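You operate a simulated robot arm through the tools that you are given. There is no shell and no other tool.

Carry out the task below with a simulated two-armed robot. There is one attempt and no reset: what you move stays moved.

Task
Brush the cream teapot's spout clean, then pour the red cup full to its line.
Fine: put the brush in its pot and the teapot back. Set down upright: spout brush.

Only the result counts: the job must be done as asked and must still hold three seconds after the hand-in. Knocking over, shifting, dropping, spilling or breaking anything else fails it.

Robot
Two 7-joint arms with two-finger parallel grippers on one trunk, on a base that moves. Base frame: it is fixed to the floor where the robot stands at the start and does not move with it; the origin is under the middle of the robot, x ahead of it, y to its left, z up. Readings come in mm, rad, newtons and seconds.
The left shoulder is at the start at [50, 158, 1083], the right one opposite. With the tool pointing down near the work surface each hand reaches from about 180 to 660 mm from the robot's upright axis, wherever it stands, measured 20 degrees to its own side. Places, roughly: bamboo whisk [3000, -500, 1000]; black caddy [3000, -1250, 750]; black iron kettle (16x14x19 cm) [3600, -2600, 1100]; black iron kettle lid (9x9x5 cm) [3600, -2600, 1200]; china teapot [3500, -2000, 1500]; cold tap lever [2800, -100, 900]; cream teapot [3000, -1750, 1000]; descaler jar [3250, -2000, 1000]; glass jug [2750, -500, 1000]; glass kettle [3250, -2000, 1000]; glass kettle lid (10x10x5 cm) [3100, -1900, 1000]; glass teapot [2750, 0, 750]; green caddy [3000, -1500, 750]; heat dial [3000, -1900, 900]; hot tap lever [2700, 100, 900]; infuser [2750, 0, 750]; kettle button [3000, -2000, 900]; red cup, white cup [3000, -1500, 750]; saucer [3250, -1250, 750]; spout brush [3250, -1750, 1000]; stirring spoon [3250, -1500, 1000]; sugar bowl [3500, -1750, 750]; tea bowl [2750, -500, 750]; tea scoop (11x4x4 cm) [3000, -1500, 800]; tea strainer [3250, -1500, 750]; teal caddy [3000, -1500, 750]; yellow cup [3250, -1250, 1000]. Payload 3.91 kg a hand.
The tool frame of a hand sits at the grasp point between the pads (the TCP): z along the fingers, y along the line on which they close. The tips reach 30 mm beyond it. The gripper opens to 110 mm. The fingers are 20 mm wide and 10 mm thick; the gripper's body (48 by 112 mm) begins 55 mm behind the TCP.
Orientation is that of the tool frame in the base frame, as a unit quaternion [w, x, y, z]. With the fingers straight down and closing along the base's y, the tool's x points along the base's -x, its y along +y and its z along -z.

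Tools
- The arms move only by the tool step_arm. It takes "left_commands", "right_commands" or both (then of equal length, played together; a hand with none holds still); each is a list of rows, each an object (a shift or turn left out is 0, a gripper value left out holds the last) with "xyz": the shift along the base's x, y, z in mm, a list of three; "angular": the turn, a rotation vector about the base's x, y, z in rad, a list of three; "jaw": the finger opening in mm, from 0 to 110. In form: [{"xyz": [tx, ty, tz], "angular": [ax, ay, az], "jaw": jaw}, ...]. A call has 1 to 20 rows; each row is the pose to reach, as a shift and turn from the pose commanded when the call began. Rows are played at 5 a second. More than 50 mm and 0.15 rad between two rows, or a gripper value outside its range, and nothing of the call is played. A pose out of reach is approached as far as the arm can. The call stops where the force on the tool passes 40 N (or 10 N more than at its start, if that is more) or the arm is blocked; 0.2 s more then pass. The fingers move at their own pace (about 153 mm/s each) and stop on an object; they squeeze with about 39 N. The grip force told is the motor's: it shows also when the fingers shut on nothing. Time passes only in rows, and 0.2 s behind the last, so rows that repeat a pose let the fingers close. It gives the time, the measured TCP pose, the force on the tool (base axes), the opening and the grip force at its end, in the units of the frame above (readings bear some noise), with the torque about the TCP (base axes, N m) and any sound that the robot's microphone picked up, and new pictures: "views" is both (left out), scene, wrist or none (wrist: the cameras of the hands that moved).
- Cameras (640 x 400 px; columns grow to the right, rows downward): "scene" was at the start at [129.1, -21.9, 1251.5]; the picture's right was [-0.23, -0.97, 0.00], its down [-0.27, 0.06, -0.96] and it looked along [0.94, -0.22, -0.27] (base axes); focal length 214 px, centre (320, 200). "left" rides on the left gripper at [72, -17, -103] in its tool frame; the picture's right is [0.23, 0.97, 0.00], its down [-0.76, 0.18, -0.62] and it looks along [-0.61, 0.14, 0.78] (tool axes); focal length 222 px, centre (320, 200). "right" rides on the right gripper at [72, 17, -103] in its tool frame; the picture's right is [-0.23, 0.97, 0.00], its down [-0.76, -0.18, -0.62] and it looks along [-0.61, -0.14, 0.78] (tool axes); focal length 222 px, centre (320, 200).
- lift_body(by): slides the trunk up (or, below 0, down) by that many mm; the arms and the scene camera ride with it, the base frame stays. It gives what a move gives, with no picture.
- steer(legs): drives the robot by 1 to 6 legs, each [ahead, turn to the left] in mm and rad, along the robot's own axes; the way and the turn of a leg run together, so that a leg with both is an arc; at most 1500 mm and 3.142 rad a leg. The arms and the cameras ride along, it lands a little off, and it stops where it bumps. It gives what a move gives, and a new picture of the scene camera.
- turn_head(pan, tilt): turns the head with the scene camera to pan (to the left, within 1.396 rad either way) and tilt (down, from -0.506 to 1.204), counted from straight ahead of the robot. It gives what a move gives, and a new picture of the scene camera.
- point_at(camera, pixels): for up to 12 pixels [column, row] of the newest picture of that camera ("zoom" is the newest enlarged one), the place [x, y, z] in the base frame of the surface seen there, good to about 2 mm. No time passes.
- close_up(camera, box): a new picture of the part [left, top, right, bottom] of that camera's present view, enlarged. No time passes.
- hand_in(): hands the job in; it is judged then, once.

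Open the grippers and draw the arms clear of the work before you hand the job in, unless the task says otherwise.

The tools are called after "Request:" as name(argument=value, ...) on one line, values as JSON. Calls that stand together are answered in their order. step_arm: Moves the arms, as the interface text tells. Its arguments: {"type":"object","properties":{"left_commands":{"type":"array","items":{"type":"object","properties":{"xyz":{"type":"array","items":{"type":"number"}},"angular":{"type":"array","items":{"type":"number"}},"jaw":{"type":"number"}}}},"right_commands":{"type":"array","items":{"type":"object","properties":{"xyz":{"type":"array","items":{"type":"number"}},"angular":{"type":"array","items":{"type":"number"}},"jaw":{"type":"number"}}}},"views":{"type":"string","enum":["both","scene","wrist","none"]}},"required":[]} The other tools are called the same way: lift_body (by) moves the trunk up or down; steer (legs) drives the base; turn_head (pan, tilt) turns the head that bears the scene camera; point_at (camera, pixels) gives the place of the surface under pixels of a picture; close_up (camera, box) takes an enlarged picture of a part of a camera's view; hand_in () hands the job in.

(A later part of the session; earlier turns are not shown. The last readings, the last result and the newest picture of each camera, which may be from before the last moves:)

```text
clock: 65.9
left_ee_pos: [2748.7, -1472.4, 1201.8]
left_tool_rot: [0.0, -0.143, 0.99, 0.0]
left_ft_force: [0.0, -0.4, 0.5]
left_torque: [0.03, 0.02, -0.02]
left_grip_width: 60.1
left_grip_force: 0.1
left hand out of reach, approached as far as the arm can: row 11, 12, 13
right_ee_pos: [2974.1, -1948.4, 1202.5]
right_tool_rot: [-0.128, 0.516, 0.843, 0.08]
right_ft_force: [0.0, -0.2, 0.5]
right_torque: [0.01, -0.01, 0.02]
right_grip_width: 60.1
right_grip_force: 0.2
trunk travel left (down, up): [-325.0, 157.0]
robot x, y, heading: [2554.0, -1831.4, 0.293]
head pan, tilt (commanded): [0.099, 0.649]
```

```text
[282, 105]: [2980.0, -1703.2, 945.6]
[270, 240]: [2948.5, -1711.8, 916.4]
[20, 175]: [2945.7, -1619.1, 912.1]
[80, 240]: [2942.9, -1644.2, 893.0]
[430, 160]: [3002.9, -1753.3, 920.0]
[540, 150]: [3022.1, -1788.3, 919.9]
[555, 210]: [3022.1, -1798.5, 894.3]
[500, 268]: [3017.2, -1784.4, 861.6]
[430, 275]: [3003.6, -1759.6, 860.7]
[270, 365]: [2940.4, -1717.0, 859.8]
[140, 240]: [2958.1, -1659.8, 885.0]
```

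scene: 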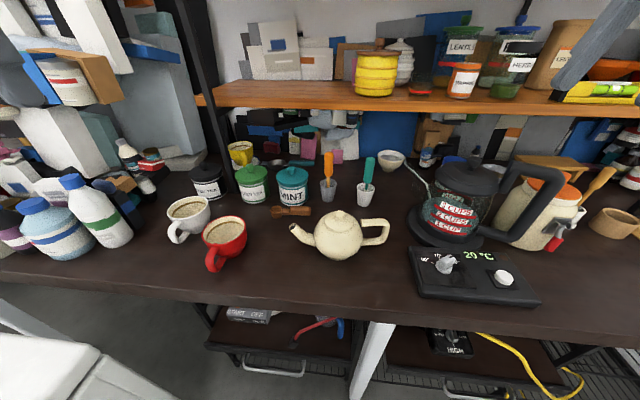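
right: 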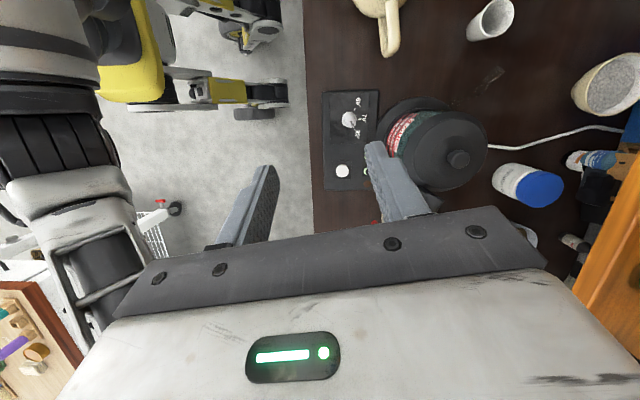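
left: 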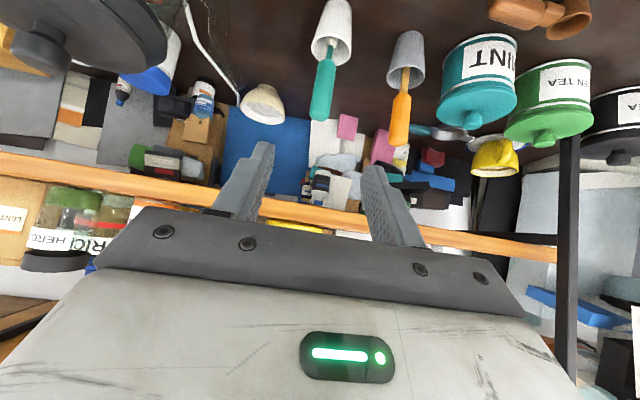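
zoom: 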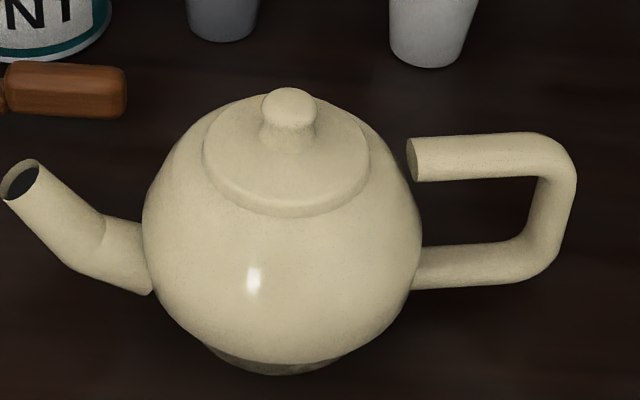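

The teapot moved less than 2 mm. I bring the right hand back to the handle along the same path.

Request:
step_arm(right_commands=[{"xyz": [20, 30, -20], "jaw": 60}, {"xyz": [40, 60, -45], "jaw": 60}, {"xyz": [55, 90, -75], "jaw": 60}, {"xyz": [65, 115, -115], "jaw": 60}, {"xyz": [69, 130, -160], "jaw": 60}, {"xyz": [69.7, 131, -205], "jaw": 60}, {"xyz": [66, 138.1, -231.2], "jaw": 60}, {"xyz": [62.4, 145.4, -257.5], "jaw": 60}, {"xyz": [58.7, 152.7, -283.8], "jaw": 60}, {"xyz": [55, 160, -310], "jaw": 60}, {"xyz": [55, 160, -310], "jaw": 60}], views="both")

```text
clock: 68.3
left_ee_pos: [2749.3, -1471.7, 1201.8]
left_tool_rot: [0.001, -0.143, 0.99, -0.001]
left_ft_force: [0.0, 0.3, -0.5]
left_torque: [-0.02, -0.04, -0.01]
left_grip_width: 60.0
left_grip_force: 0.0
right_ee_pos: [3027.7, -1788.3, 890.4]
right_tool_rot: [-0.127, 0.517, 0.843, 0.078]
right_ft_force: [0.5, 0.0, 0.9]
right_torque: [0.0, 0.0, -0.01]
right_grip_width: 60.0
right_grip_force: 0.1
trunk travel left (down, up): [-325.0, 157.0]
robot x, y, heading: [2562.1, -1836.3, 0.294]
head pan, tilt (commanded): [0.099, 0.649]
```

scene: 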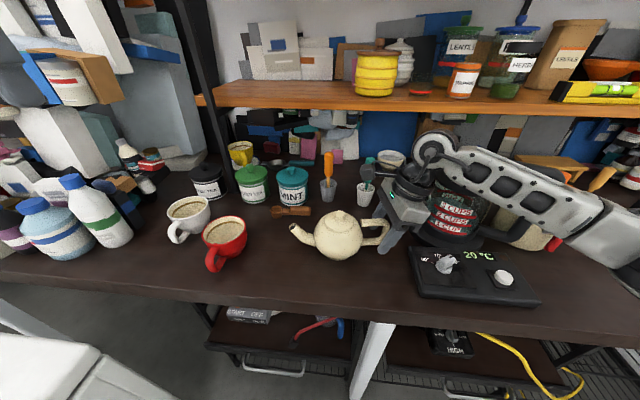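
right: 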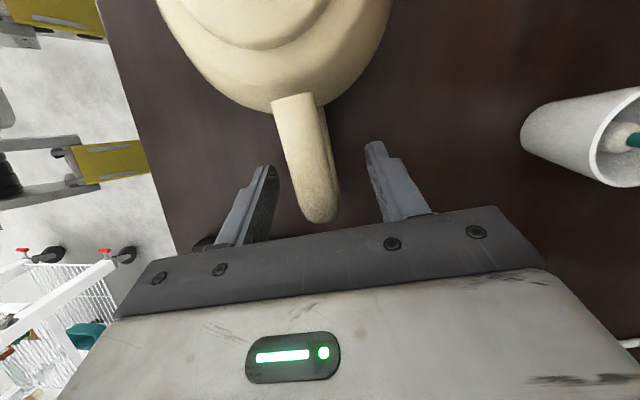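

The handle is again between the fingers at (310,165). I close, then lift 12 mm gently to feel the weight.

Request:
step_arm(right_commands=[{"jaw": 30}, {"jaw": 5}, {"jaw": 5}, {"jaw": 5}, {"xyz": [0, 0, 6], "jaw": 5}, {"xyz": [0, 0, 12], "jaw": 5}, {"xyz": [0, 0, 12], "jaw": 5}], views="both")

Request:
close_up(camera="scene", box=[290, 195, 400, 265])

```text
clock: 69.9
left_ee_pos: [2749.6, -1470.8, 1202.9]
left_tool_rot: [0.0, -0.144, 0.99, 0.0]
left_ft_force: [0.1, -0.4, 0.2]
left_torque: [-0.03, -0.01, -0.03]
left_grip_width: 60.0
left_grip_force: 0.1
right_ee_pos: [3028.4, -1788.9, 904.1]
right_tool_rot: [-0.128, 0.517, 0.843, 0.078]
right_ft_force: [1.1, 0.1, -7.1]
right_torque: [-0.57, -0.26, -0.01]
right_grip_width: 17.9
right_grip_force: 38.9
trunk travel left (down, up): [-325.0, 157.0]
robot x, y, heading: [2561.1, -1833.9, 0.292]
head pan, tilt (commanded): [0.099, 0.649]
```

scene: 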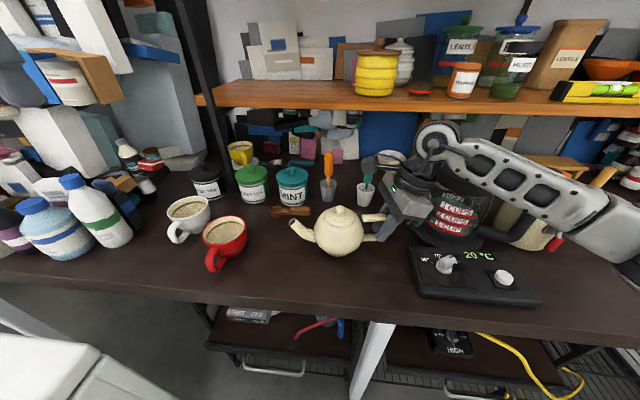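
right: 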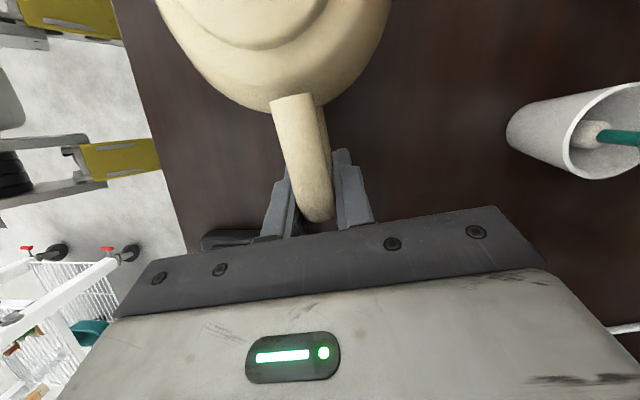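

```text
5.71 times, centred on (345, 230) of scene
```

zoom: 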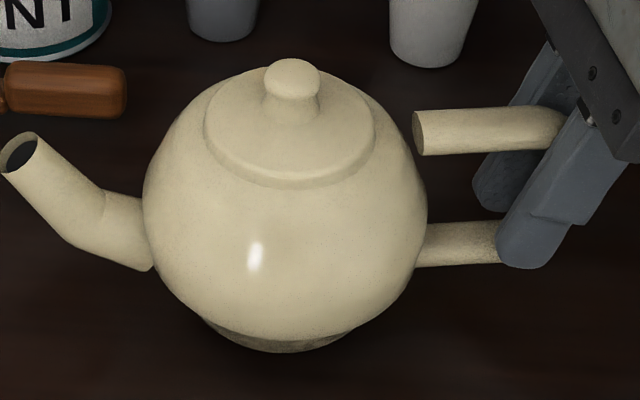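

The teapot weighs about 7 N and is lifted. I check for droop: spout tip and knob should both be up about 13 mm.

Request:
point_at(camera="zoom", pixels=[[22, 145], [8, 172], [38, 140], [292, 72], [60, 215], [275, 345], [430, 130], [540, 125], [430, 245]])

```text
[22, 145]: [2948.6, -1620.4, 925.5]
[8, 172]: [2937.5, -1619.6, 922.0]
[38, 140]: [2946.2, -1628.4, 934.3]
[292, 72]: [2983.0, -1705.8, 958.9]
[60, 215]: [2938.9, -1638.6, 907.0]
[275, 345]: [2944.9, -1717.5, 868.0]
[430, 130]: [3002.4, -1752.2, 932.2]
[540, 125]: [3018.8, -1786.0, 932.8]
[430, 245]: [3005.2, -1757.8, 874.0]
```

No droop: tip and knob both rose 13 mm. I lift further and carry the teapot level so that the spout tip sits just right of the red cup's centre, at z≈960.

Request:
step_arm(right_commands=[{"xyz": [0, 0, 12]}, {"xyz": [0, 0, 24]}, {"xyz": [0, 0, 35]}, {"xyz": [-7, 19, 35]}, {"xyz": [-15, 39, 35]}, {"xyz": [-22, 59, 35]}, {"xyz": [-29, 79, 35]}, {"xyz": [-37, 99, 35]}, {"xyz": [-41, 112, 35]}, {"xyz": [-43.8, 118.5, 35]}, {"xyz": [-43.8, 118.5, 35]}], views="both")

Request:
close_up(camera="scene", box=[180, 180, 340, 280])

```text
clock: 72.3
left_ee_pos: [2747.4, -1470.6, 1202.7]
left_tool_rot: [0.0, -0.144, 0.99, 0.0]
left_ft_force: [0.1, 0.0, -0.7]
left_torque: [-0.04, -0.01, 0.01]
left_grip_width: 59.9
left_grip_force: 0.2
right_ee_pos: [2983.1, -1669.9, 938.9]
right_tool_rot: [-0.127, 0.517, 0.843, 0.079]
right_ft_force: [0.7, 0.1, -7.3]
right_torque: [-0.57, -0.28, -0.01]
right_grip_width: 18.0
right_grip_force: 39.1
trunk travel left (down, up): [-325.0, 157.0]
robot x, y, heading: [2562.4, -1835.1, 0.292]
head pan, tilt (commanded): [0.099, 0.649]
```

scene: 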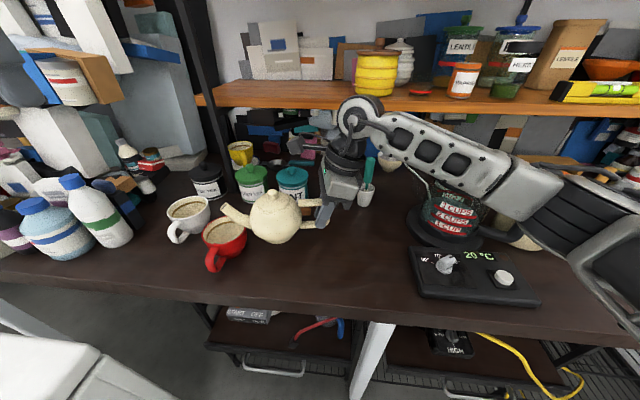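
right: 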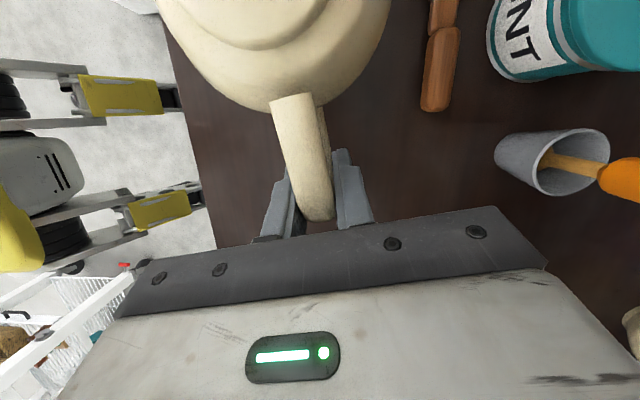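

```text
4.00 times, centred on (260, 230) of scene
```

zoom: 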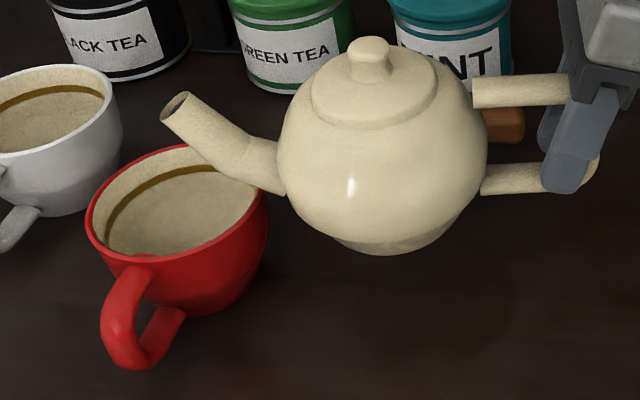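

The spout tip is at zoom (178,103) over the cup's far side. I verify its position and whether the teapot is still level.

Request:
point_at(camera="zoom", pixels=[[178, 102], [165, 118], [188, 95], [372, 50], [265, 185], [150, 200], [390, 250], [480, 92], [545, 85]])

```text
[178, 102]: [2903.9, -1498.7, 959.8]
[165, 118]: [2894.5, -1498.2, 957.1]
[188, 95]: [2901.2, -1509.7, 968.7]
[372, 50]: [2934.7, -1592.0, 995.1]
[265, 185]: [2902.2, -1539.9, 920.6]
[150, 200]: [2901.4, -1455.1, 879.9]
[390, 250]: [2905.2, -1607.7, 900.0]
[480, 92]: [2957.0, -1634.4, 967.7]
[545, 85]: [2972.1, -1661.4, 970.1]
```

The tip is at (2900,-1501,960), as planned. I begin tilting to 20° in 5° steps, keeping the tip over the cup and lowering it to z≈945.

Request:
step_arm(right_commands=[{"xyz": [0.5, -1, 12.5], "angular": [-0.0778, -0.0395, 0]}, {"xyz": [0.4, -0.7, 25], "angular": [-0.1557, -0.079, 0]}, {"xyz": [-0.5, 0.9, 37.4], "angular": [-0.2335, -0.1186, 0]}, {"xyz": [-1.9, 3.7, 50.6], "angular": [-0.311, -0.158, 0]}], views="scene")

Request:
close_up(camera="scene", box=[180, 180, 340, 280])

```text
clock: 73.3
left_ee_pos: [2747.7, -1470.9, 1201.3]
left_tool_rot: [0.001, -0.143, 0.99, 0.0]
left_ft_force: [-0.4, -0.1, -0.3]
left_torque: [0.0, 0.04, 0.0]
left_grip_width: 60.0
left_grip_force: 0.1
right_ee_pos: [2981.3, -1666.5, 990.3]
right_tool_rot: [0.022, 0.522, 0.853, -0.012]
right_ft_force: [0.3, -0.6, -6.9]
right_torque: [-0.53, -0.27, 0.03]
right_grip_width: 17.6
right_grip_force: 39.1
trunk travel left (down, up): [-325.0, 157.0]
robot x, y, heading: [2557.3, -1835.8, 0.287]
head pan, tilt (commanded): [0.099, 0.649]
```

scene: 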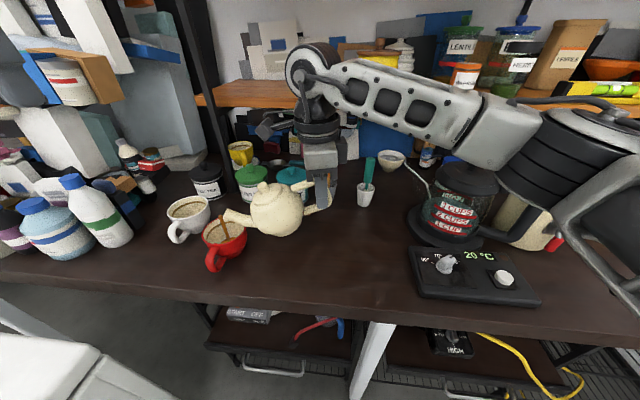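

```text
4.00 times, centred on (260, 230) of scene
```

zoom: 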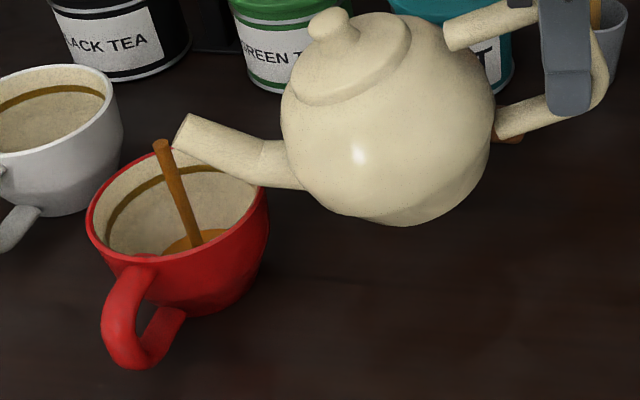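

Tea is already flowing into the cup (stream zoom (160,145)→(190,245)). I measure the tea surface and line height before going on.

Request:
point_at(camera="zoom", pixels=[[185, 243], [215, 235], [160, 180], [125, 205], [220, 172], [150, 230], [160, 145], [200, 170]])

Request:
close_up(camera="scene", box=[195, 205, 255, 255])

```text
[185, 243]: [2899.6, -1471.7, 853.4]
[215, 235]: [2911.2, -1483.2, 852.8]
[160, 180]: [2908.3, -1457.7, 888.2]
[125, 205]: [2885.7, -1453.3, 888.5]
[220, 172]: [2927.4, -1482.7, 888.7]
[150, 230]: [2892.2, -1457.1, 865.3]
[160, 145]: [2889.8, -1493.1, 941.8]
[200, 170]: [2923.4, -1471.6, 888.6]
```

```text
8.00 times, centred on (225, 230) of scene
```

zoom: 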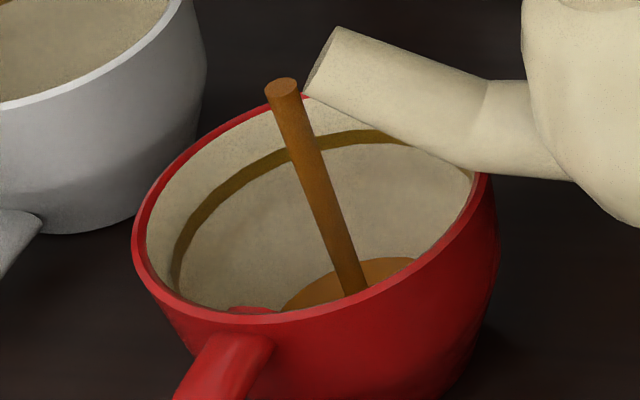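

The stream lands in the cup; surface is z≈853, line z≈888.5. I hold the tilt briefly to gauge the flow rate.

Request:
step_arm(right_commands=[{"xyz": [0, 0, 0]}, {"xyz": [0, 0, 0]}, {"xyz": [0, 0, 0]}], views="scene")

Request:
close_up(camera="scene", box=[195, 205, 255, 255])

```text
clock: 74.1
left_ee_pos: [2748.7, -1471.0, 1202.4]
left_tool_rot: [-0.001, -0.144, 0.99, 0.0]
left_ft_force: [0.3, 0.0, 0.2]
left_torque: [-0.01, -0.04, -0.02]
left_grip_width: 60.0
left_grip_force: 0.0
right_ee_pos: [2980.6, -1666.8, 990.1]
right_tool_rot: [0.021, 0.523, 0.852, -0.012]
right_ft_force: [0.6, -0.2, -7.6]
right_torque: [-0.48, -0.27, -0.03]
right_grip_width: 18.2
right_grip_force: 38.8
trunk travel left (down, up): [-325.0, 157.0]
robot x, y, heading: [2559.2, -1833.1, 0.286]
head pan, tilt (commanded): [0.099, 0.649]
```

scene: 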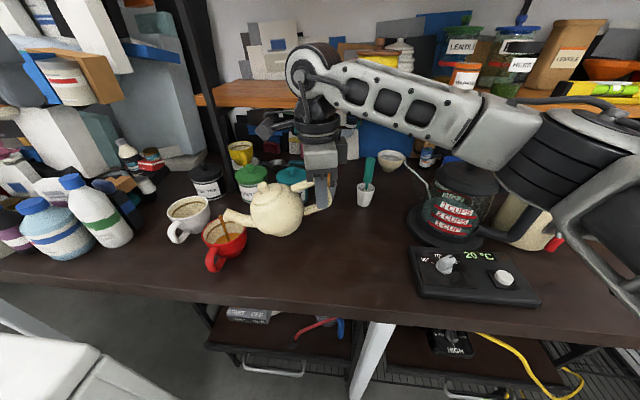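

```text
8.00 times, centred on (225, 230) of scene
```

zoom: 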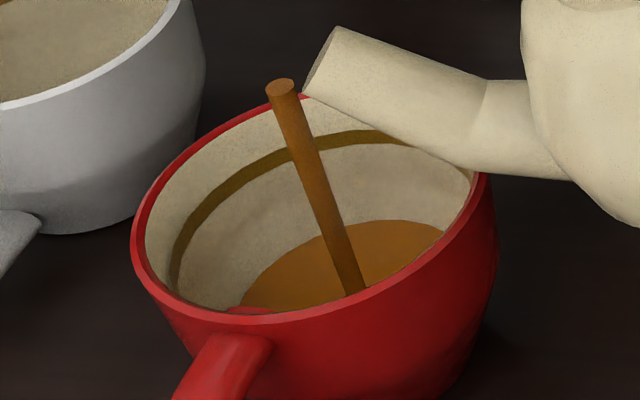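

Request:
point_at(camera="zoom", pixels=[[295, 260], [385, 250], [300, 290], [410, 235], [235, 185], [237, 170], [234, 198], [370, 137], [370, 130], [370, 144]])

```text
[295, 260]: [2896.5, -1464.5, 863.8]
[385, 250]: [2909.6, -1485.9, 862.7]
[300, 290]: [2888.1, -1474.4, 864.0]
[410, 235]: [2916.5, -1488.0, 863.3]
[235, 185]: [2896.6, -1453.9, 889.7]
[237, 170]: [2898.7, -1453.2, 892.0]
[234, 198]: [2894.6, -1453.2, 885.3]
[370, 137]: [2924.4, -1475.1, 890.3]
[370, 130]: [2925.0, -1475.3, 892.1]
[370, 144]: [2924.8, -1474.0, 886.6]
```

Surface rose from 853 to 863.5 in 0.8 s (~13 mm/s); the line's band centre is ≈889. I hold for another 4 rows (~1 s).

Request:
step_arm(right_commands=[{"xyz": [0, 0, 0]}, {"xyz": [0, 0, 0]}, {"xyz": [0, 0, 0]}, {"xyz": [0, 0, 0]}], views="scene")

Request:
close_up(camera="scene", box=[195, 205, 255, 255])

Request:
point_at(camera="zoom", pixels=[[295, 260], [385, 250], [270, 270], [410, 215], [250, 240], [350, 210], [235, 185], [370, 137]])

```text
clock: 75.1
left_ee_pos: [2749.2, -1472.0, 1202.6]
left_tool_rot: [0.0, -0.143, 0.99, 0.0]
left_ft_force: [-0.3, -0.2, -0.6]
left_torque: [0.04, -0.02, -0.03]
left_grip_width: 60.0
left_grip_force: 0.1
right_ee_pos: [2982.7, -1665.0, 991.0]
right_tool_rot: [0.02, 0.523, 0.852, -0.011]
right_ft_force: [-0.4, -0.3, -6.4]
right_torque: [-0.45, -0.24, 0.04]
right_grip_width: 18.0
right_grip_force: 39.7
trunk travel left (down, up): [-325.0, 157.0]
robot x, y, heading: [2559.2, -1836.3, 0.288]
head pan, tilt (commanded): [0.099, 0.649]
```

scene: 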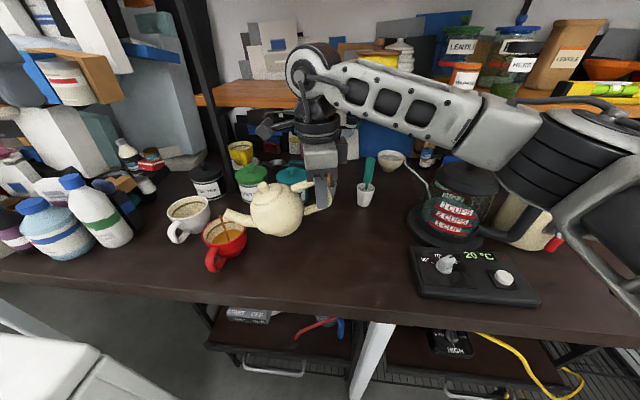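

```text
8.00 times, centred on (225, 230) of scene
```

zoom: 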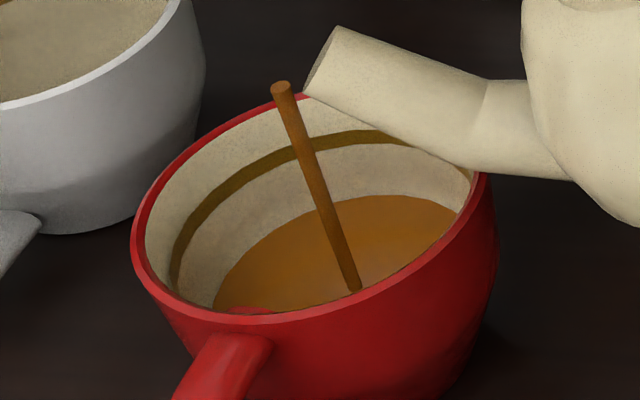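

```text
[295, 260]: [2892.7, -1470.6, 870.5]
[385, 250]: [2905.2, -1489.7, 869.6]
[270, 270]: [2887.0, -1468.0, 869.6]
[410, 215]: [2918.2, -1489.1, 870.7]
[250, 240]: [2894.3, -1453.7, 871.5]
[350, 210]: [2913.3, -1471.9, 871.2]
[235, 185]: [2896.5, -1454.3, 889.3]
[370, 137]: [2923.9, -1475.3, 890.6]
```

Surface is at ≈870.7 and flow is thinning (7 mm in 1 s). I add 4° of tilt and hold shortly.

Request:
step_arm(right_commands=[{"xyz": [-0.8, 1.6, 6.3], "angular": [-0.0312, -0.0158, 0]}, {"xyz": [-1.6, 3.2, 12.7], "angular": [-0.0624, -0.0317, 0]}, {"xyz": [-1.6, 3.2, 12.7], "angular": [-0.0624, -0.0317, 0]}], views="scene")

Request:
close_up(camera="scene", box=[195, 205, 255, 255])

Request:
point_at(camera="zoom", pixels=[[295, 260], [385, 250], [270, 270], [410, 215], [250, 240], [350, 200], [235, 185], [370, 137], [300, 180]])

```text
clock: 75.9
left_ee_pos: [2749.6, -1472.2, 1200.8]
left_tool_rot: [0.0, -0.144, 0.99, 0.0]
left_ft_force: [-0.1, 0.3, 0.1]
left_torque: [0.0, 0.02, -0.01]
left_grip_width: 60.2
left_grip_force: 0.0
right_ee_pos: [2980.6, -1662.5, 1002.0]
right_tool_rot: [0.05, 0.522, 0.851, -0.03]
right_ft_force: [-0.8, 0.4, -5.6]
right_torque: [-0.44, -0.24, 0.03]
right_grip_width: 17.8
right_grip_force: 39.1
trunk travel left (down, up): [-325.0, 157.0]
robot x, y, heading: [2560.6, -1834.2, 0.294]
head pan, tilt (commanded): [0.099, 0.649]
```

scene: 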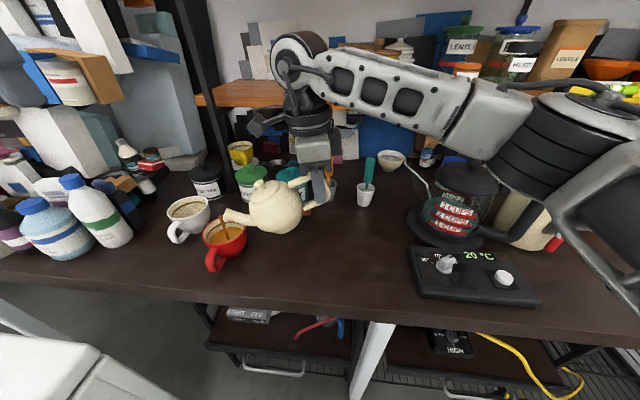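

```text
8.00 times, centred on (225, 230) of scene
```

zoom: 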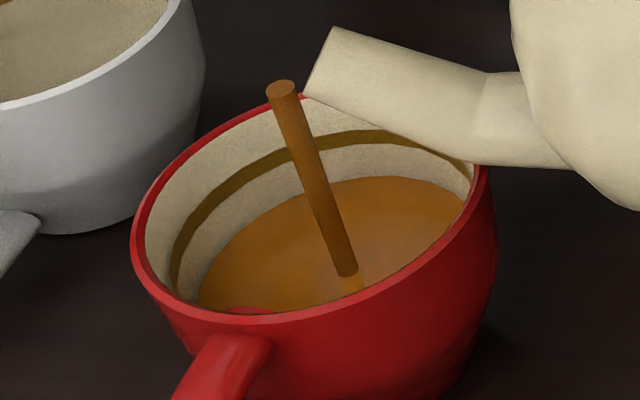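

```text
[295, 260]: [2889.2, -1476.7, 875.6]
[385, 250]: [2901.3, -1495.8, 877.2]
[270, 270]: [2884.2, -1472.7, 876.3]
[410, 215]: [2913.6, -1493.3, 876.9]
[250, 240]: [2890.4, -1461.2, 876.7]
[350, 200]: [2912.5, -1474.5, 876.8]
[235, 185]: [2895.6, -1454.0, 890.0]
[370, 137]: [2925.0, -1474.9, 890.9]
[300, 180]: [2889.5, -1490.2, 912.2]
```

Surface ≈876.6 with the line at ≈889.5. I hold for 2 rows more.

Request:
step_arm(right_commands=[{"xyz": [0, 0, 0]}, {"xyz": [0, 0, 0]}], views="scene")

Request:
close_up(camera="scene", box=[195, 205, 255, 255])

Request:
point_at(camera="zoom", pixels=[[295, 260], [385, 250], [270, 270], [410, 215], [250, 240], [350, 200], [235, 185], [370, 137], [230, 200]])

```text
clock: 76.5
left_ee_pos: [2749.8, -1471.4, 1200.7]
left_tool_rot: [0.0, -0.143, 0.99, 0.0]
left_ft_force: [0.5, 0.5, 0.3]
left_torque: [-0.02, 0.01, 0.02]
left_grip_width: 59.9
left_grip_force: 0.2
right_ee_pos: [2981.5, -1663.2, 1001.6]
right_tool_rot: [0.051, 0.522, 0.851, -0.03]
right_ft_force: [-0.1, -0.4, -5.7]
right_torque: [-0.44, -0.21, 0.0]
right_grip_width: 18.2
right_grip_force: 38.9
trunk travel left (down, up): [-325.0, 157.0]
robot x, y, heading: [2558.2, -1834.6, 0.289]
head pan, tilt (commanded): [0.099, 0.649]
```

scene: 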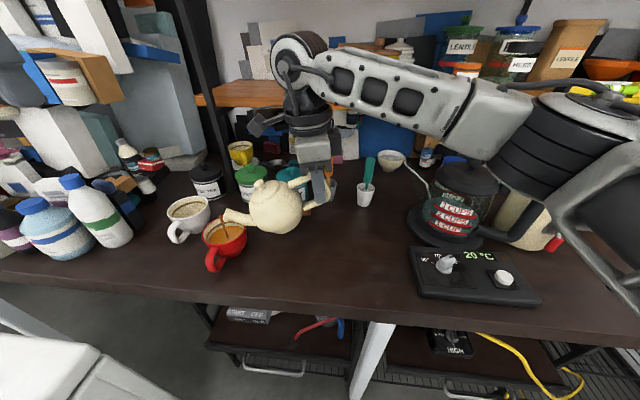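

```text
8.00 times, centred on (225, 230) of scene
```

zoom: 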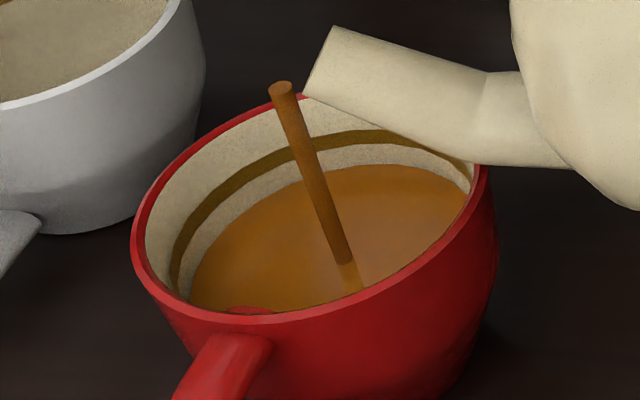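

```text
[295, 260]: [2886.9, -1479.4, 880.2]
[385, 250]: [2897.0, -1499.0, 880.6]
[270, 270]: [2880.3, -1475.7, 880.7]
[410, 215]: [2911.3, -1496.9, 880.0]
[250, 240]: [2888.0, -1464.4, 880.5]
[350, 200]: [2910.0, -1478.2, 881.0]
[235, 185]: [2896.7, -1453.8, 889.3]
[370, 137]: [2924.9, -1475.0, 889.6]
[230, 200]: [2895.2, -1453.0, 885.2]
```

Surface ≈880.5, rising about 6.5 mm/s and slowing. I hold 2 more rows.

Request:
step_arm(right_commands=[{"xyz": [0, 0, 0]}, {"xyz": [0, 0, 0]}], views="scene")

Request:
close_up(camera="scene", box=[195, 205, 255, 255])

Request:
point_at(camera="zoom", pixels=[[295, 260], [385, 250], [270, 270], [410, 215], [250, 240], [350, 200], [235, 185], [370, 137], [230, 220]])

```text
clock: 77.1
left_ee_pos: [2749.1, -1472.1, 1201.5]
left_tool_rot: [-0.001, -0.143, 0.99, -0.001]
left_ft_force: [-0.4, -0.3, -0.7]
left_torque: [-0.03, -0.03, -0.01]
left_grip_width: 59.7
left_grip_force: 0.1
right_ee_pos: [2981.4, -1662.1, 1001.9]
right_tool_rot: [0.05, 0.523, 0.851, -0.03]
right_ft_force: [0.0, 0.0, -4.9]
right_torque: [-0.42, -0.2, 0.0]
right_grip_width: 18.0
right_grip_force: 39.1
trunk travel left (down, up): [-325.0, 157.0]
robot x, y, heading: [2554.2, -1834.8, 0.286]
head pan, tilt (commanded): [0.099, 0.649]
```

scene: 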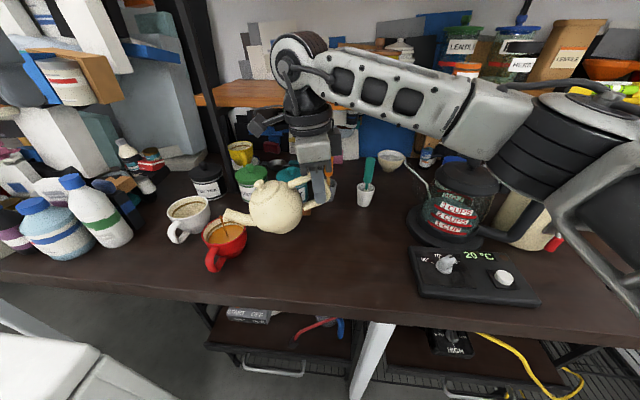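

```text
8.00 times, centred on (225, 230) of scene
```

zoom: 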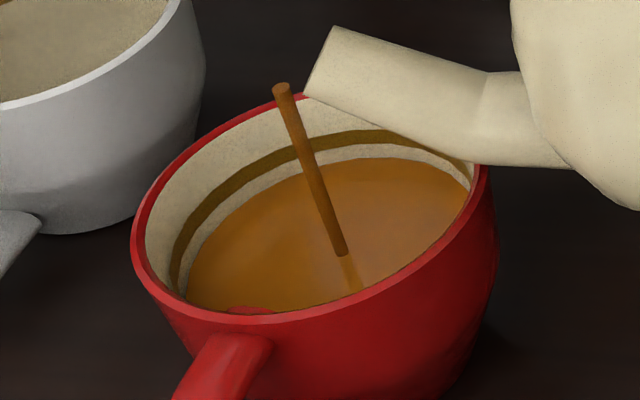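

```text
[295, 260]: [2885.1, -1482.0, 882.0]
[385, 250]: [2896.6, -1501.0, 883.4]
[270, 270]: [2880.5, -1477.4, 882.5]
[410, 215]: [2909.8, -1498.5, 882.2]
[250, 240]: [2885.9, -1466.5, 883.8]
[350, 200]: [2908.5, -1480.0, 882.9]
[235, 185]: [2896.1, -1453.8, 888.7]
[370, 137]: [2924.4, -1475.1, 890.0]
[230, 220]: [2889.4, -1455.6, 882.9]
```

Surface ≈882.8, flow thinning to ~4 mm/s. I hold 3 more rows.

Request:
step_arm(right_commands=[{"xyz": [0, 0, 0]}, {"xyz": [0, 0, 0]}, {"xyz": [0, 0, 0]}], views="scene")

Request:
close_up(camera="scene", box=[195, 205, 255, 255])

Request:
point_at(camera="zoom", pixels=[[295, 260], [385, 250], [270, 270], [410, 215], [250, 240], [350, 200], [235, 185], [370, 137], [230, 220]])

```text
clock: 77.9
left_ee_pos: [2749.3, -1472.3, 1202.0]
left_tool_rot: [0.0, -0.144, 0.99, 0.0]
left_ft_force: [0.0, 0.5, 1.1]
left_torque: [0.0, -0.01, -0.02]
left_grip_width: 60.1
left_grip_force: 0.1
right_ee_pos: [2981.5, -1662.2, 1002.9]
right_tool_rot: [0.051, 0.522, 0.851, -0.03]
right_ft_force: [-0.5, -0.8, -6.6]
right_torque: [-0.38, -0.23, 0.0]
right_grip_width: 17.7
right_grip_force: 39.2
trunk travel left (down, up): [-325.0, 157.0]
robot x, y, heading: [2560.7, -1834.6, 0.295]
head pan, tilt (commanded): [0.099, 0.649]
```

scene: 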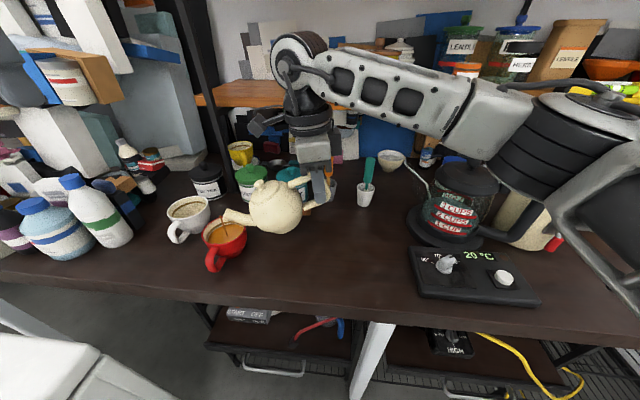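

```text
8.00 times, centred on (225, 230) of scene
```

zoom: 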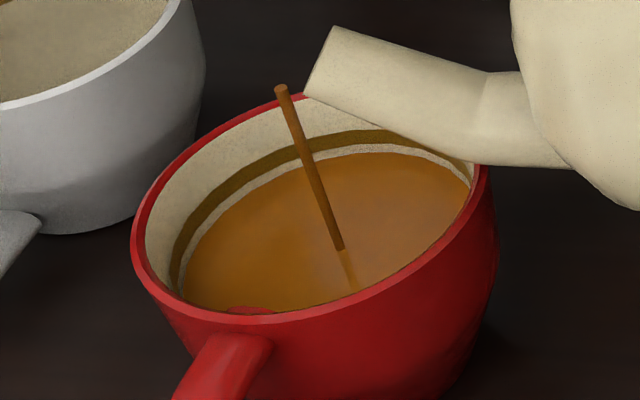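

```text
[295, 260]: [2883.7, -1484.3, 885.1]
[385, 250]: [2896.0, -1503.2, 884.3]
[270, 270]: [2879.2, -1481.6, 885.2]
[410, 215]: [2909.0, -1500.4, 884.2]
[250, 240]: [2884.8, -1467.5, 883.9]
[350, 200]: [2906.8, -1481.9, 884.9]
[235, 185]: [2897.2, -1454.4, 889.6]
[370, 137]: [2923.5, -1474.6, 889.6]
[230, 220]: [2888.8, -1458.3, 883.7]
```

Surface ≈884.5 and the flow is decaying (~2 mm/s). I hold 6 rows to let most of it run out, then fine-tune.

Request:
step_arm(right_commands=[{"xyz": [0, 0, 0]}, {"xyz": [0, 0, 0]}, {"xyz": [0, 0, 0]}, {"xyz": [0, 0, 0]}, {"xyz": [0, 0, 0]}, {"xyz": [0, 0, 0]}], views="scene")

Request:
close_up(camera="scene", box=[195, 205, 255, 255])

Request:
point_at(camera="zoom", pixels=[[295, 260], [385, 250], [270, 270], [410, 215], [250, 240], [350, 200], [235, 185], [370, 137], [230, 220], [236, 175], [370, 130], [234, 192]])

```text
clock: 79.3
left_ee_pos: [2748.6, -1471.2, 1202.4]
left_tool_rot: [0.0, -0.144, 0.99, 0.0]
left_ft_force: [-0.4, -0.4, -0.5]
left_torque: [-0.02, 0.03, -0.01]
left_grip_width: 60.1
left_grip_force: 0.0
right_ee_pos: [2981.9, -1662.5, 1002.7]
right_tool_rot: [0.051, 0.522, 0.851, -0.03]
right_ft_force: [0.2, 0.6, -6.8]
right_torque: [-0.41, -0.2, 0.02]
right_grip_width: 18.1
right_grip_force: 39.1
trunk travel left (down, up): [-325.0, 157.0]
robot x, y, heading: [2555.9, -1832.2, 0.287]
head pan, tilt (commanded): [0.099, 0.649]
```

scene: 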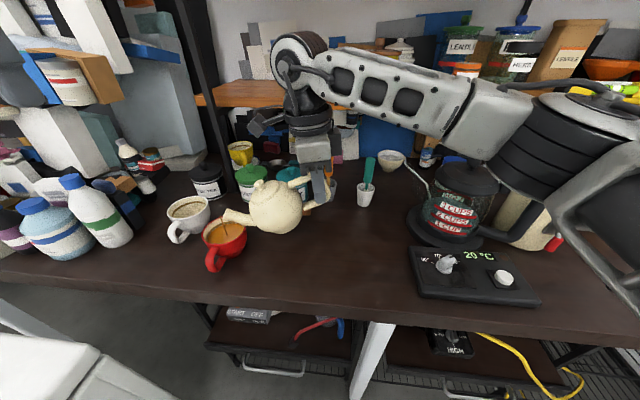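

```text
8.00 times, centred on (225, 230) of scene
```

zoom: 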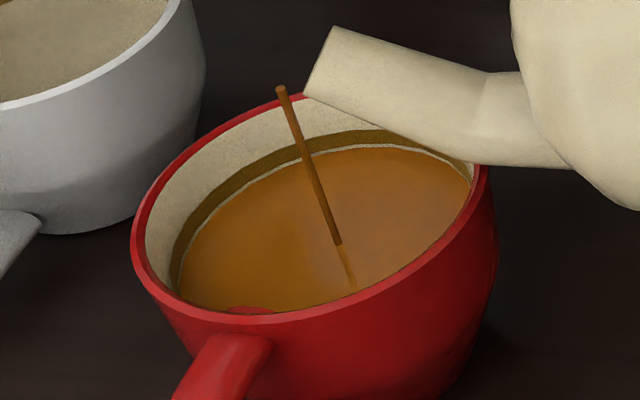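

```text
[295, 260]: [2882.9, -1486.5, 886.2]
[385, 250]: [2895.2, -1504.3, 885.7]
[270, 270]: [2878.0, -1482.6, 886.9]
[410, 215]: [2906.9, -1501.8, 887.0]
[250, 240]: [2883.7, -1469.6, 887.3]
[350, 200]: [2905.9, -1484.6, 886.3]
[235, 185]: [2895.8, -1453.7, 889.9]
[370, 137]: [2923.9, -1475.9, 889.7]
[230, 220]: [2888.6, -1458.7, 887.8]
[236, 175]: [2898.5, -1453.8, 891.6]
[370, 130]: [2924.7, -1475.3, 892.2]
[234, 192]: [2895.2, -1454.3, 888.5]
```

Surface ≈886.6, just under the band (≈887.5–892, centre ≈889.7). I add a slight 0.8° tilt and hold.

Request:
step_arm(right_commands=[{"xyz": [-0.3, 0.7, 2.5], "angular": [-0.0125, -0.0063, 0]}, {"xyz": [-0.3, 0.7, 2.5], "angular": [-0.0125, -0.0063, 0]}, {"xyz": [-0.3, 0.7, 2.5], "angular": [-0.0125, -0.0063, 0]}, {"xyz": [-0.3, 0.7, 2.5], "angular": [-0.0125, -0.0063, 0]}], views="scene")

Request:
close_up(camera="scene", box=[195, 205, 255, 255])

Request:
point_at(camera="zoom", pixels=[[295, 260], [385, 250], [270, 270], [410, 215], [250, 240], [350, 200], [235, 185], [370, 137], [230, 220], [260, 220], [300, 230], [420, 190]])

```text
clock: 80.3
left_ee_pos: [2749.5, -1470.1, 1200.6]
left_tool_rot: [0.001, -0.144, 0.99, 0.0]
left_ft_force: [0.5, 0.4, 0.0]
left_torque: [-0.02, -0.07, 0.0]
left_grip_width: 60.2
left_grip_force: 0.0
right_ee_pos: [2980.6, -1662.4, 1004.7]
right_tool_rot: [0.057, 0.521, 0.851, -0.033]
right_ft_force: [-0.2, -0.4, -5.2]
right_torque: [-0.41, -0.2, 0.02]
right_grip_width: 18.0
right_grip_force: 39.0
trunk travel left (down, up): [-325.0, 157.0]
robot x, y, heading: [2562.3, -1833.5, 0.293]
head pan, tilt (commanded): [0.099, 0.649]
```

scene: 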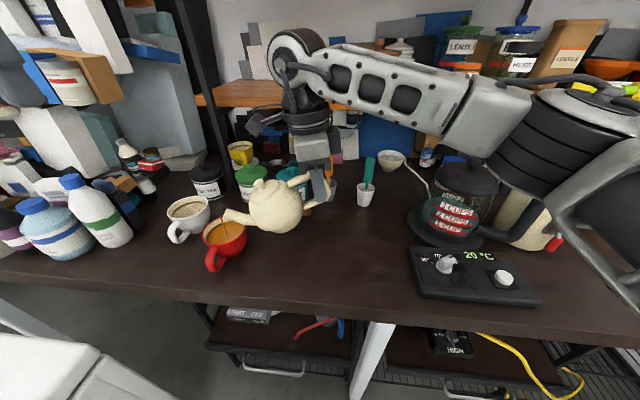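

```text
8.00 times, centred on (225, 230) of scene
```

zoom: 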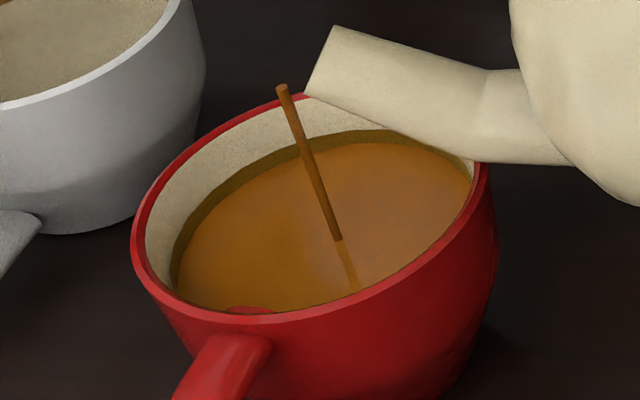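

```text
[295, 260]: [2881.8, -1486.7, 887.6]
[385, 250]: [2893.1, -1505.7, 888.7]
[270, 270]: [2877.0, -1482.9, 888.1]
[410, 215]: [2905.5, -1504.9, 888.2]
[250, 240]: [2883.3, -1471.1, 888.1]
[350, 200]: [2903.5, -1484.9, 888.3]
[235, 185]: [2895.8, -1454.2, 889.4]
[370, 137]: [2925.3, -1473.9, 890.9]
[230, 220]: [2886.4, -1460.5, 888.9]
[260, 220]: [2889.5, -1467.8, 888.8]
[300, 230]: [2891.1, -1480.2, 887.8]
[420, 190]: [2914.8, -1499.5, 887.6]
```

Surface ≈888.2, entering the line's band. I hold two more rows, then tilt back upright over the cup in quick steps to stop the flow at the line.

Request:
step_arm(right_commands=[{"xyz": [0, 0, 0]}, {"xyz": [0, 0, 0]}, {"xyz": [2, -3.9, -15.2], "angular": [0.0747, 0.038, 0]}, {"xyz": [3.9, -7.7, -34.6], "angular": [0.1915, 0.0973, 0]}, {"xyz": [4.3, -8.6, -53.3], "angular": [0.3083, 0.1566, 0]}, {"xyz": [3.9, -7.6, -65.8], "angular": [0.3861, 0.1961, 0]}, {"xyz": [3.9, -7.6, -65.8], "angular": [0.3861, 0.1961, 0]}], views="scene")

Request:
close_up(camera="scene", box=[195, 205, 255, 255])

Request:
point_at(camera="zoom", pixels=[[295, 260], [385, 250], [270, 270], [410, 215], [250, 240], [350, 200], [235, 185], [230, 220], [260, 220], [300, 230], [320, 250], [400, 180]])

```text
clock: 81.9
left_ee_pos: [2748.7, -1471.5, 1200.4]
left_tool_rot: [0.0, -0.144, 0.99, -0.001]
left_ft_force: [-0.6, 0.5, 0.4]
left_torque: [-0.01, 0.02, -0.05]
left_grip_width: 60.2
left_grip_force: 0.0
right_ee_pos: [2984.1, -1670.4, 940.1]
right_tool_rot: [-0.129, 0.516, 0.843, 0.078]
right_ft_force: [-1.0, -0.2, -4.7]
right_torque: [-0.48, -0.22, 0.03]
right_grip_width: 17.8
right_grip_force: 39.2
trunk travel left (down, up): [-325.0, 157.0]
robot x, y, heading: [2558.9, -1833.9, 0.287]
head pan, tilt (commanded): [0.099, 0.649]
```

scene: 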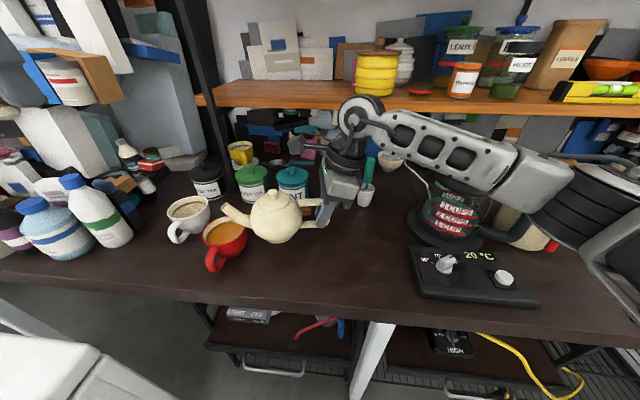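

```text
8.00 times, centred on (225, 230) of scene
```

zoom: 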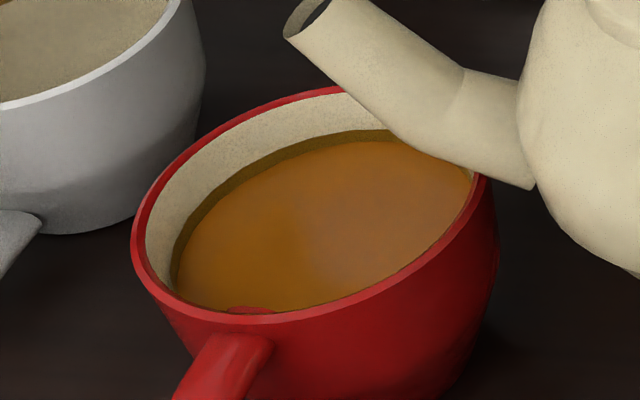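

```text
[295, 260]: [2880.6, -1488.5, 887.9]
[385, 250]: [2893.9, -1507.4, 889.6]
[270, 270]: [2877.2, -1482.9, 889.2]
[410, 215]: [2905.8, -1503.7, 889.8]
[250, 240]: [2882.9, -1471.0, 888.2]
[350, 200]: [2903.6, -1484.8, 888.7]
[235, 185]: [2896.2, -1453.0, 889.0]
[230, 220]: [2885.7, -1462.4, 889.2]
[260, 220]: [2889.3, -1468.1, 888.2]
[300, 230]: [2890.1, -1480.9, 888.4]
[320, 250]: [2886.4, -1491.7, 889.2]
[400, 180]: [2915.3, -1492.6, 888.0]
```

The flow has stopped; surface averages ≈888.8. I examine the line band more closely to judge whether that is on the line.

Request:
close_up(camera="scene", box=[208, 212, 240, 232])

Request:
point_at(camera="zoom", pixels=[[100, 100], [100, 120], [100, 140], [100, 160], [200, 100], [200, 120], [200, 140], [300, 90], [300, 100], [300, 110], [400, 90], [400, 110]])

```text
16.00 times, centred on (224, 222) of scene
```

zoom: 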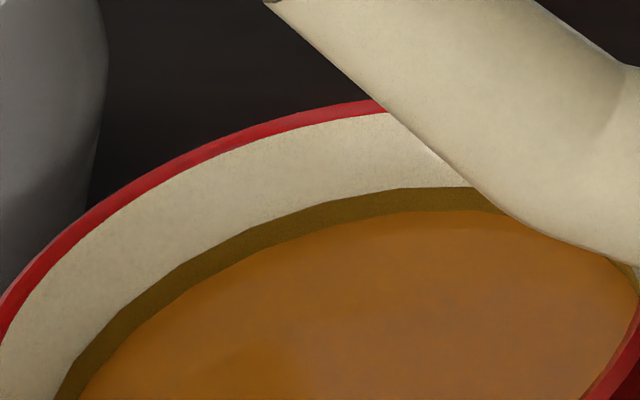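

```text
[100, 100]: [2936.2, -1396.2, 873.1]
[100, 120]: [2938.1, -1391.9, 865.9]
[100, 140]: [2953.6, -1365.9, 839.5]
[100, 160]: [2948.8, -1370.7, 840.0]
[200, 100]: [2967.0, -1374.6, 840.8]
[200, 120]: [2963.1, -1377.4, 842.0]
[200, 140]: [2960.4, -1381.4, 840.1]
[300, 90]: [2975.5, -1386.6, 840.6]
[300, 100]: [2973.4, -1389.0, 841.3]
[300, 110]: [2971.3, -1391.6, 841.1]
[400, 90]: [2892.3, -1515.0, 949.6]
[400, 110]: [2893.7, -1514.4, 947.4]
```

I sample the inner wall at rim, band top and tea edge.

Request:
point_at(camera="zoom", pixels=[[300, 132], [300, 205], [300, 214], [300, 224], [300, 233], [300, 245], [400, 183], [400, 192], [400, 206], [400, 216], [180, 275], [200, 262]])

Request:
close_up(camera="scene", box=[170, 195, 210, 220])

```text
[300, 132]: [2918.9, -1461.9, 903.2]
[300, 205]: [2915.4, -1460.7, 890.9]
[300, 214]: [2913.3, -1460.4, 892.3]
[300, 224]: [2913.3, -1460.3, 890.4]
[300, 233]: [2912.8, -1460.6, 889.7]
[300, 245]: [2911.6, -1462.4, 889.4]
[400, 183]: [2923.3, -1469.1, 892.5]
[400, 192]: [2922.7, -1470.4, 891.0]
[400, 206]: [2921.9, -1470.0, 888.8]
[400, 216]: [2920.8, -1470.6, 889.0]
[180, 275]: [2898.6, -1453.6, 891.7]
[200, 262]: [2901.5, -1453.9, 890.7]
```

```text
16.00 times, centred on (190, 208) of scene
```

zoom: 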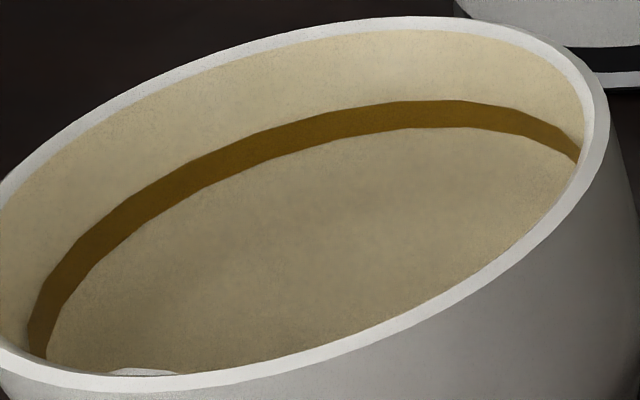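

The tea covers only the lowest fifth of the line's band (band ≈887.5–892, tea ≈888.7). I tilt again to the same angle for about half a second to bring it to the middle of the line.

Request:
step_arm(right_commands=[{"xyz": [0.4, -1, 12.5], "angular": [-0.0778, -0.0395, 0]}, {"xyz": [0, -0.1, 31.2], "angular": [-0.1946, -0.0988, 0]}, {"xyz": [-1.9, 3.7, 50.6], "angular": [-0.3114, -0.1581, 0]}, {"xyz": [-3.9, 7.6, 65.8], "angular": [-0.3861, -0.1961, 0]}, {"xyz": [-3.9, 7.6, 65.8], "angular": [-0.3861, -0.1961, 0]}, {"xyz": [-3.9, 7.6, 65.8], "angular": [-0.3861, -0.1961, 0]}, {"xyz": [-3.9, 7.6, 65.8], "angular": [-0.3861, -0.1961, 0]}, {"xyz": [-1.9, 3.7, 50.6], "angular": [-0.3114, -0.1581, 0]}, {"xyz": [0, -0.1, 31.2], "angular": [-0.1946, -0.0988, 0]}, {"xyz": [0.4, -1, 12.5], "angular": [-0.0778, -0.0395, 0]}, {"xyz": [0, 0, 0]}, {"xyz": [0, 0, 0]}], views="scene")

Request:
close_up(camera="scene", box=[208, 212, 240, 232])

Request:
point_at(camera="zoom", pixels=[[300, 260], [300, 300], [400, 300], [200, 330], [400, 240], [500, 300], [250, 280], [350, 350], [450, 260], [550, 320], [150, 360], [480, 360]])

```text
clock: 84.5
left_ee_pos: [2749.6, -1470.7, 1201.9]
left_tool_rot: [0.0, -0.143, 0.99, 0.0]
left_ft_force: [-0.4, 0.1, 0.1]
left_torque: [-0.03, -0.04, 0.01]
left_grip_width: 60.1
left_grip_force: 0.1
right_ee_pos: [2985.4, -1669.5, 939.4]
right_tool_rot: [-0.128, 0.516, 0.843, 0.079]
right_ft_force: [0.0, -0.8, -5.9]
right_torque: [-0.47, -0.24, -0.03]
right_grip_width: 18.0
right_grip_force: 39.3
trunk travel left (down, up): [-325.0, 157.0]
robot x, y, heading: [2562.9, -1834.2, 0.291]
head pan, tilt (commanded): [0.099, 0.649]
```

scene: 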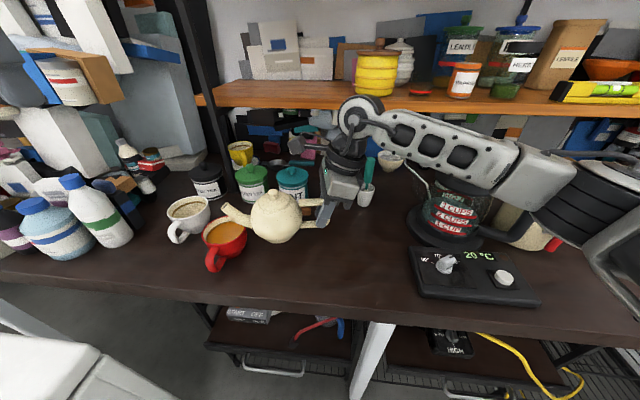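

```text
16.00 times, centred on (224, 222) of scene
```

zoom: 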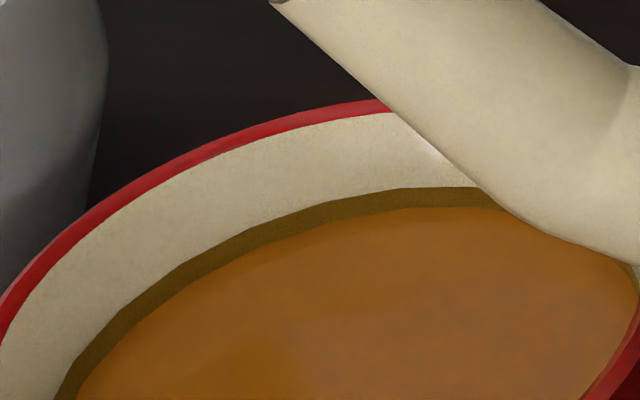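

```text
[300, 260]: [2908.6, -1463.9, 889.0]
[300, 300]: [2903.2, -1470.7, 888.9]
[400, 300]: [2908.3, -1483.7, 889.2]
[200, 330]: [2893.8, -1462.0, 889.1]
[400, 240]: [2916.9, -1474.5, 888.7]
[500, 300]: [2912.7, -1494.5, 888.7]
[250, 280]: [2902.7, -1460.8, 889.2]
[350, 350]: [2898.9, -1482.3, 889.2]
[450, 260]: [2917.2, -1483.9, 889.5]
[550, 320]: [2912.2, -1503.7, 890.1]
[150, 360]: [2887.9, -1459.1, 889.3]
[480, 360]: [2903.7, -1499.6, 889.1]
```

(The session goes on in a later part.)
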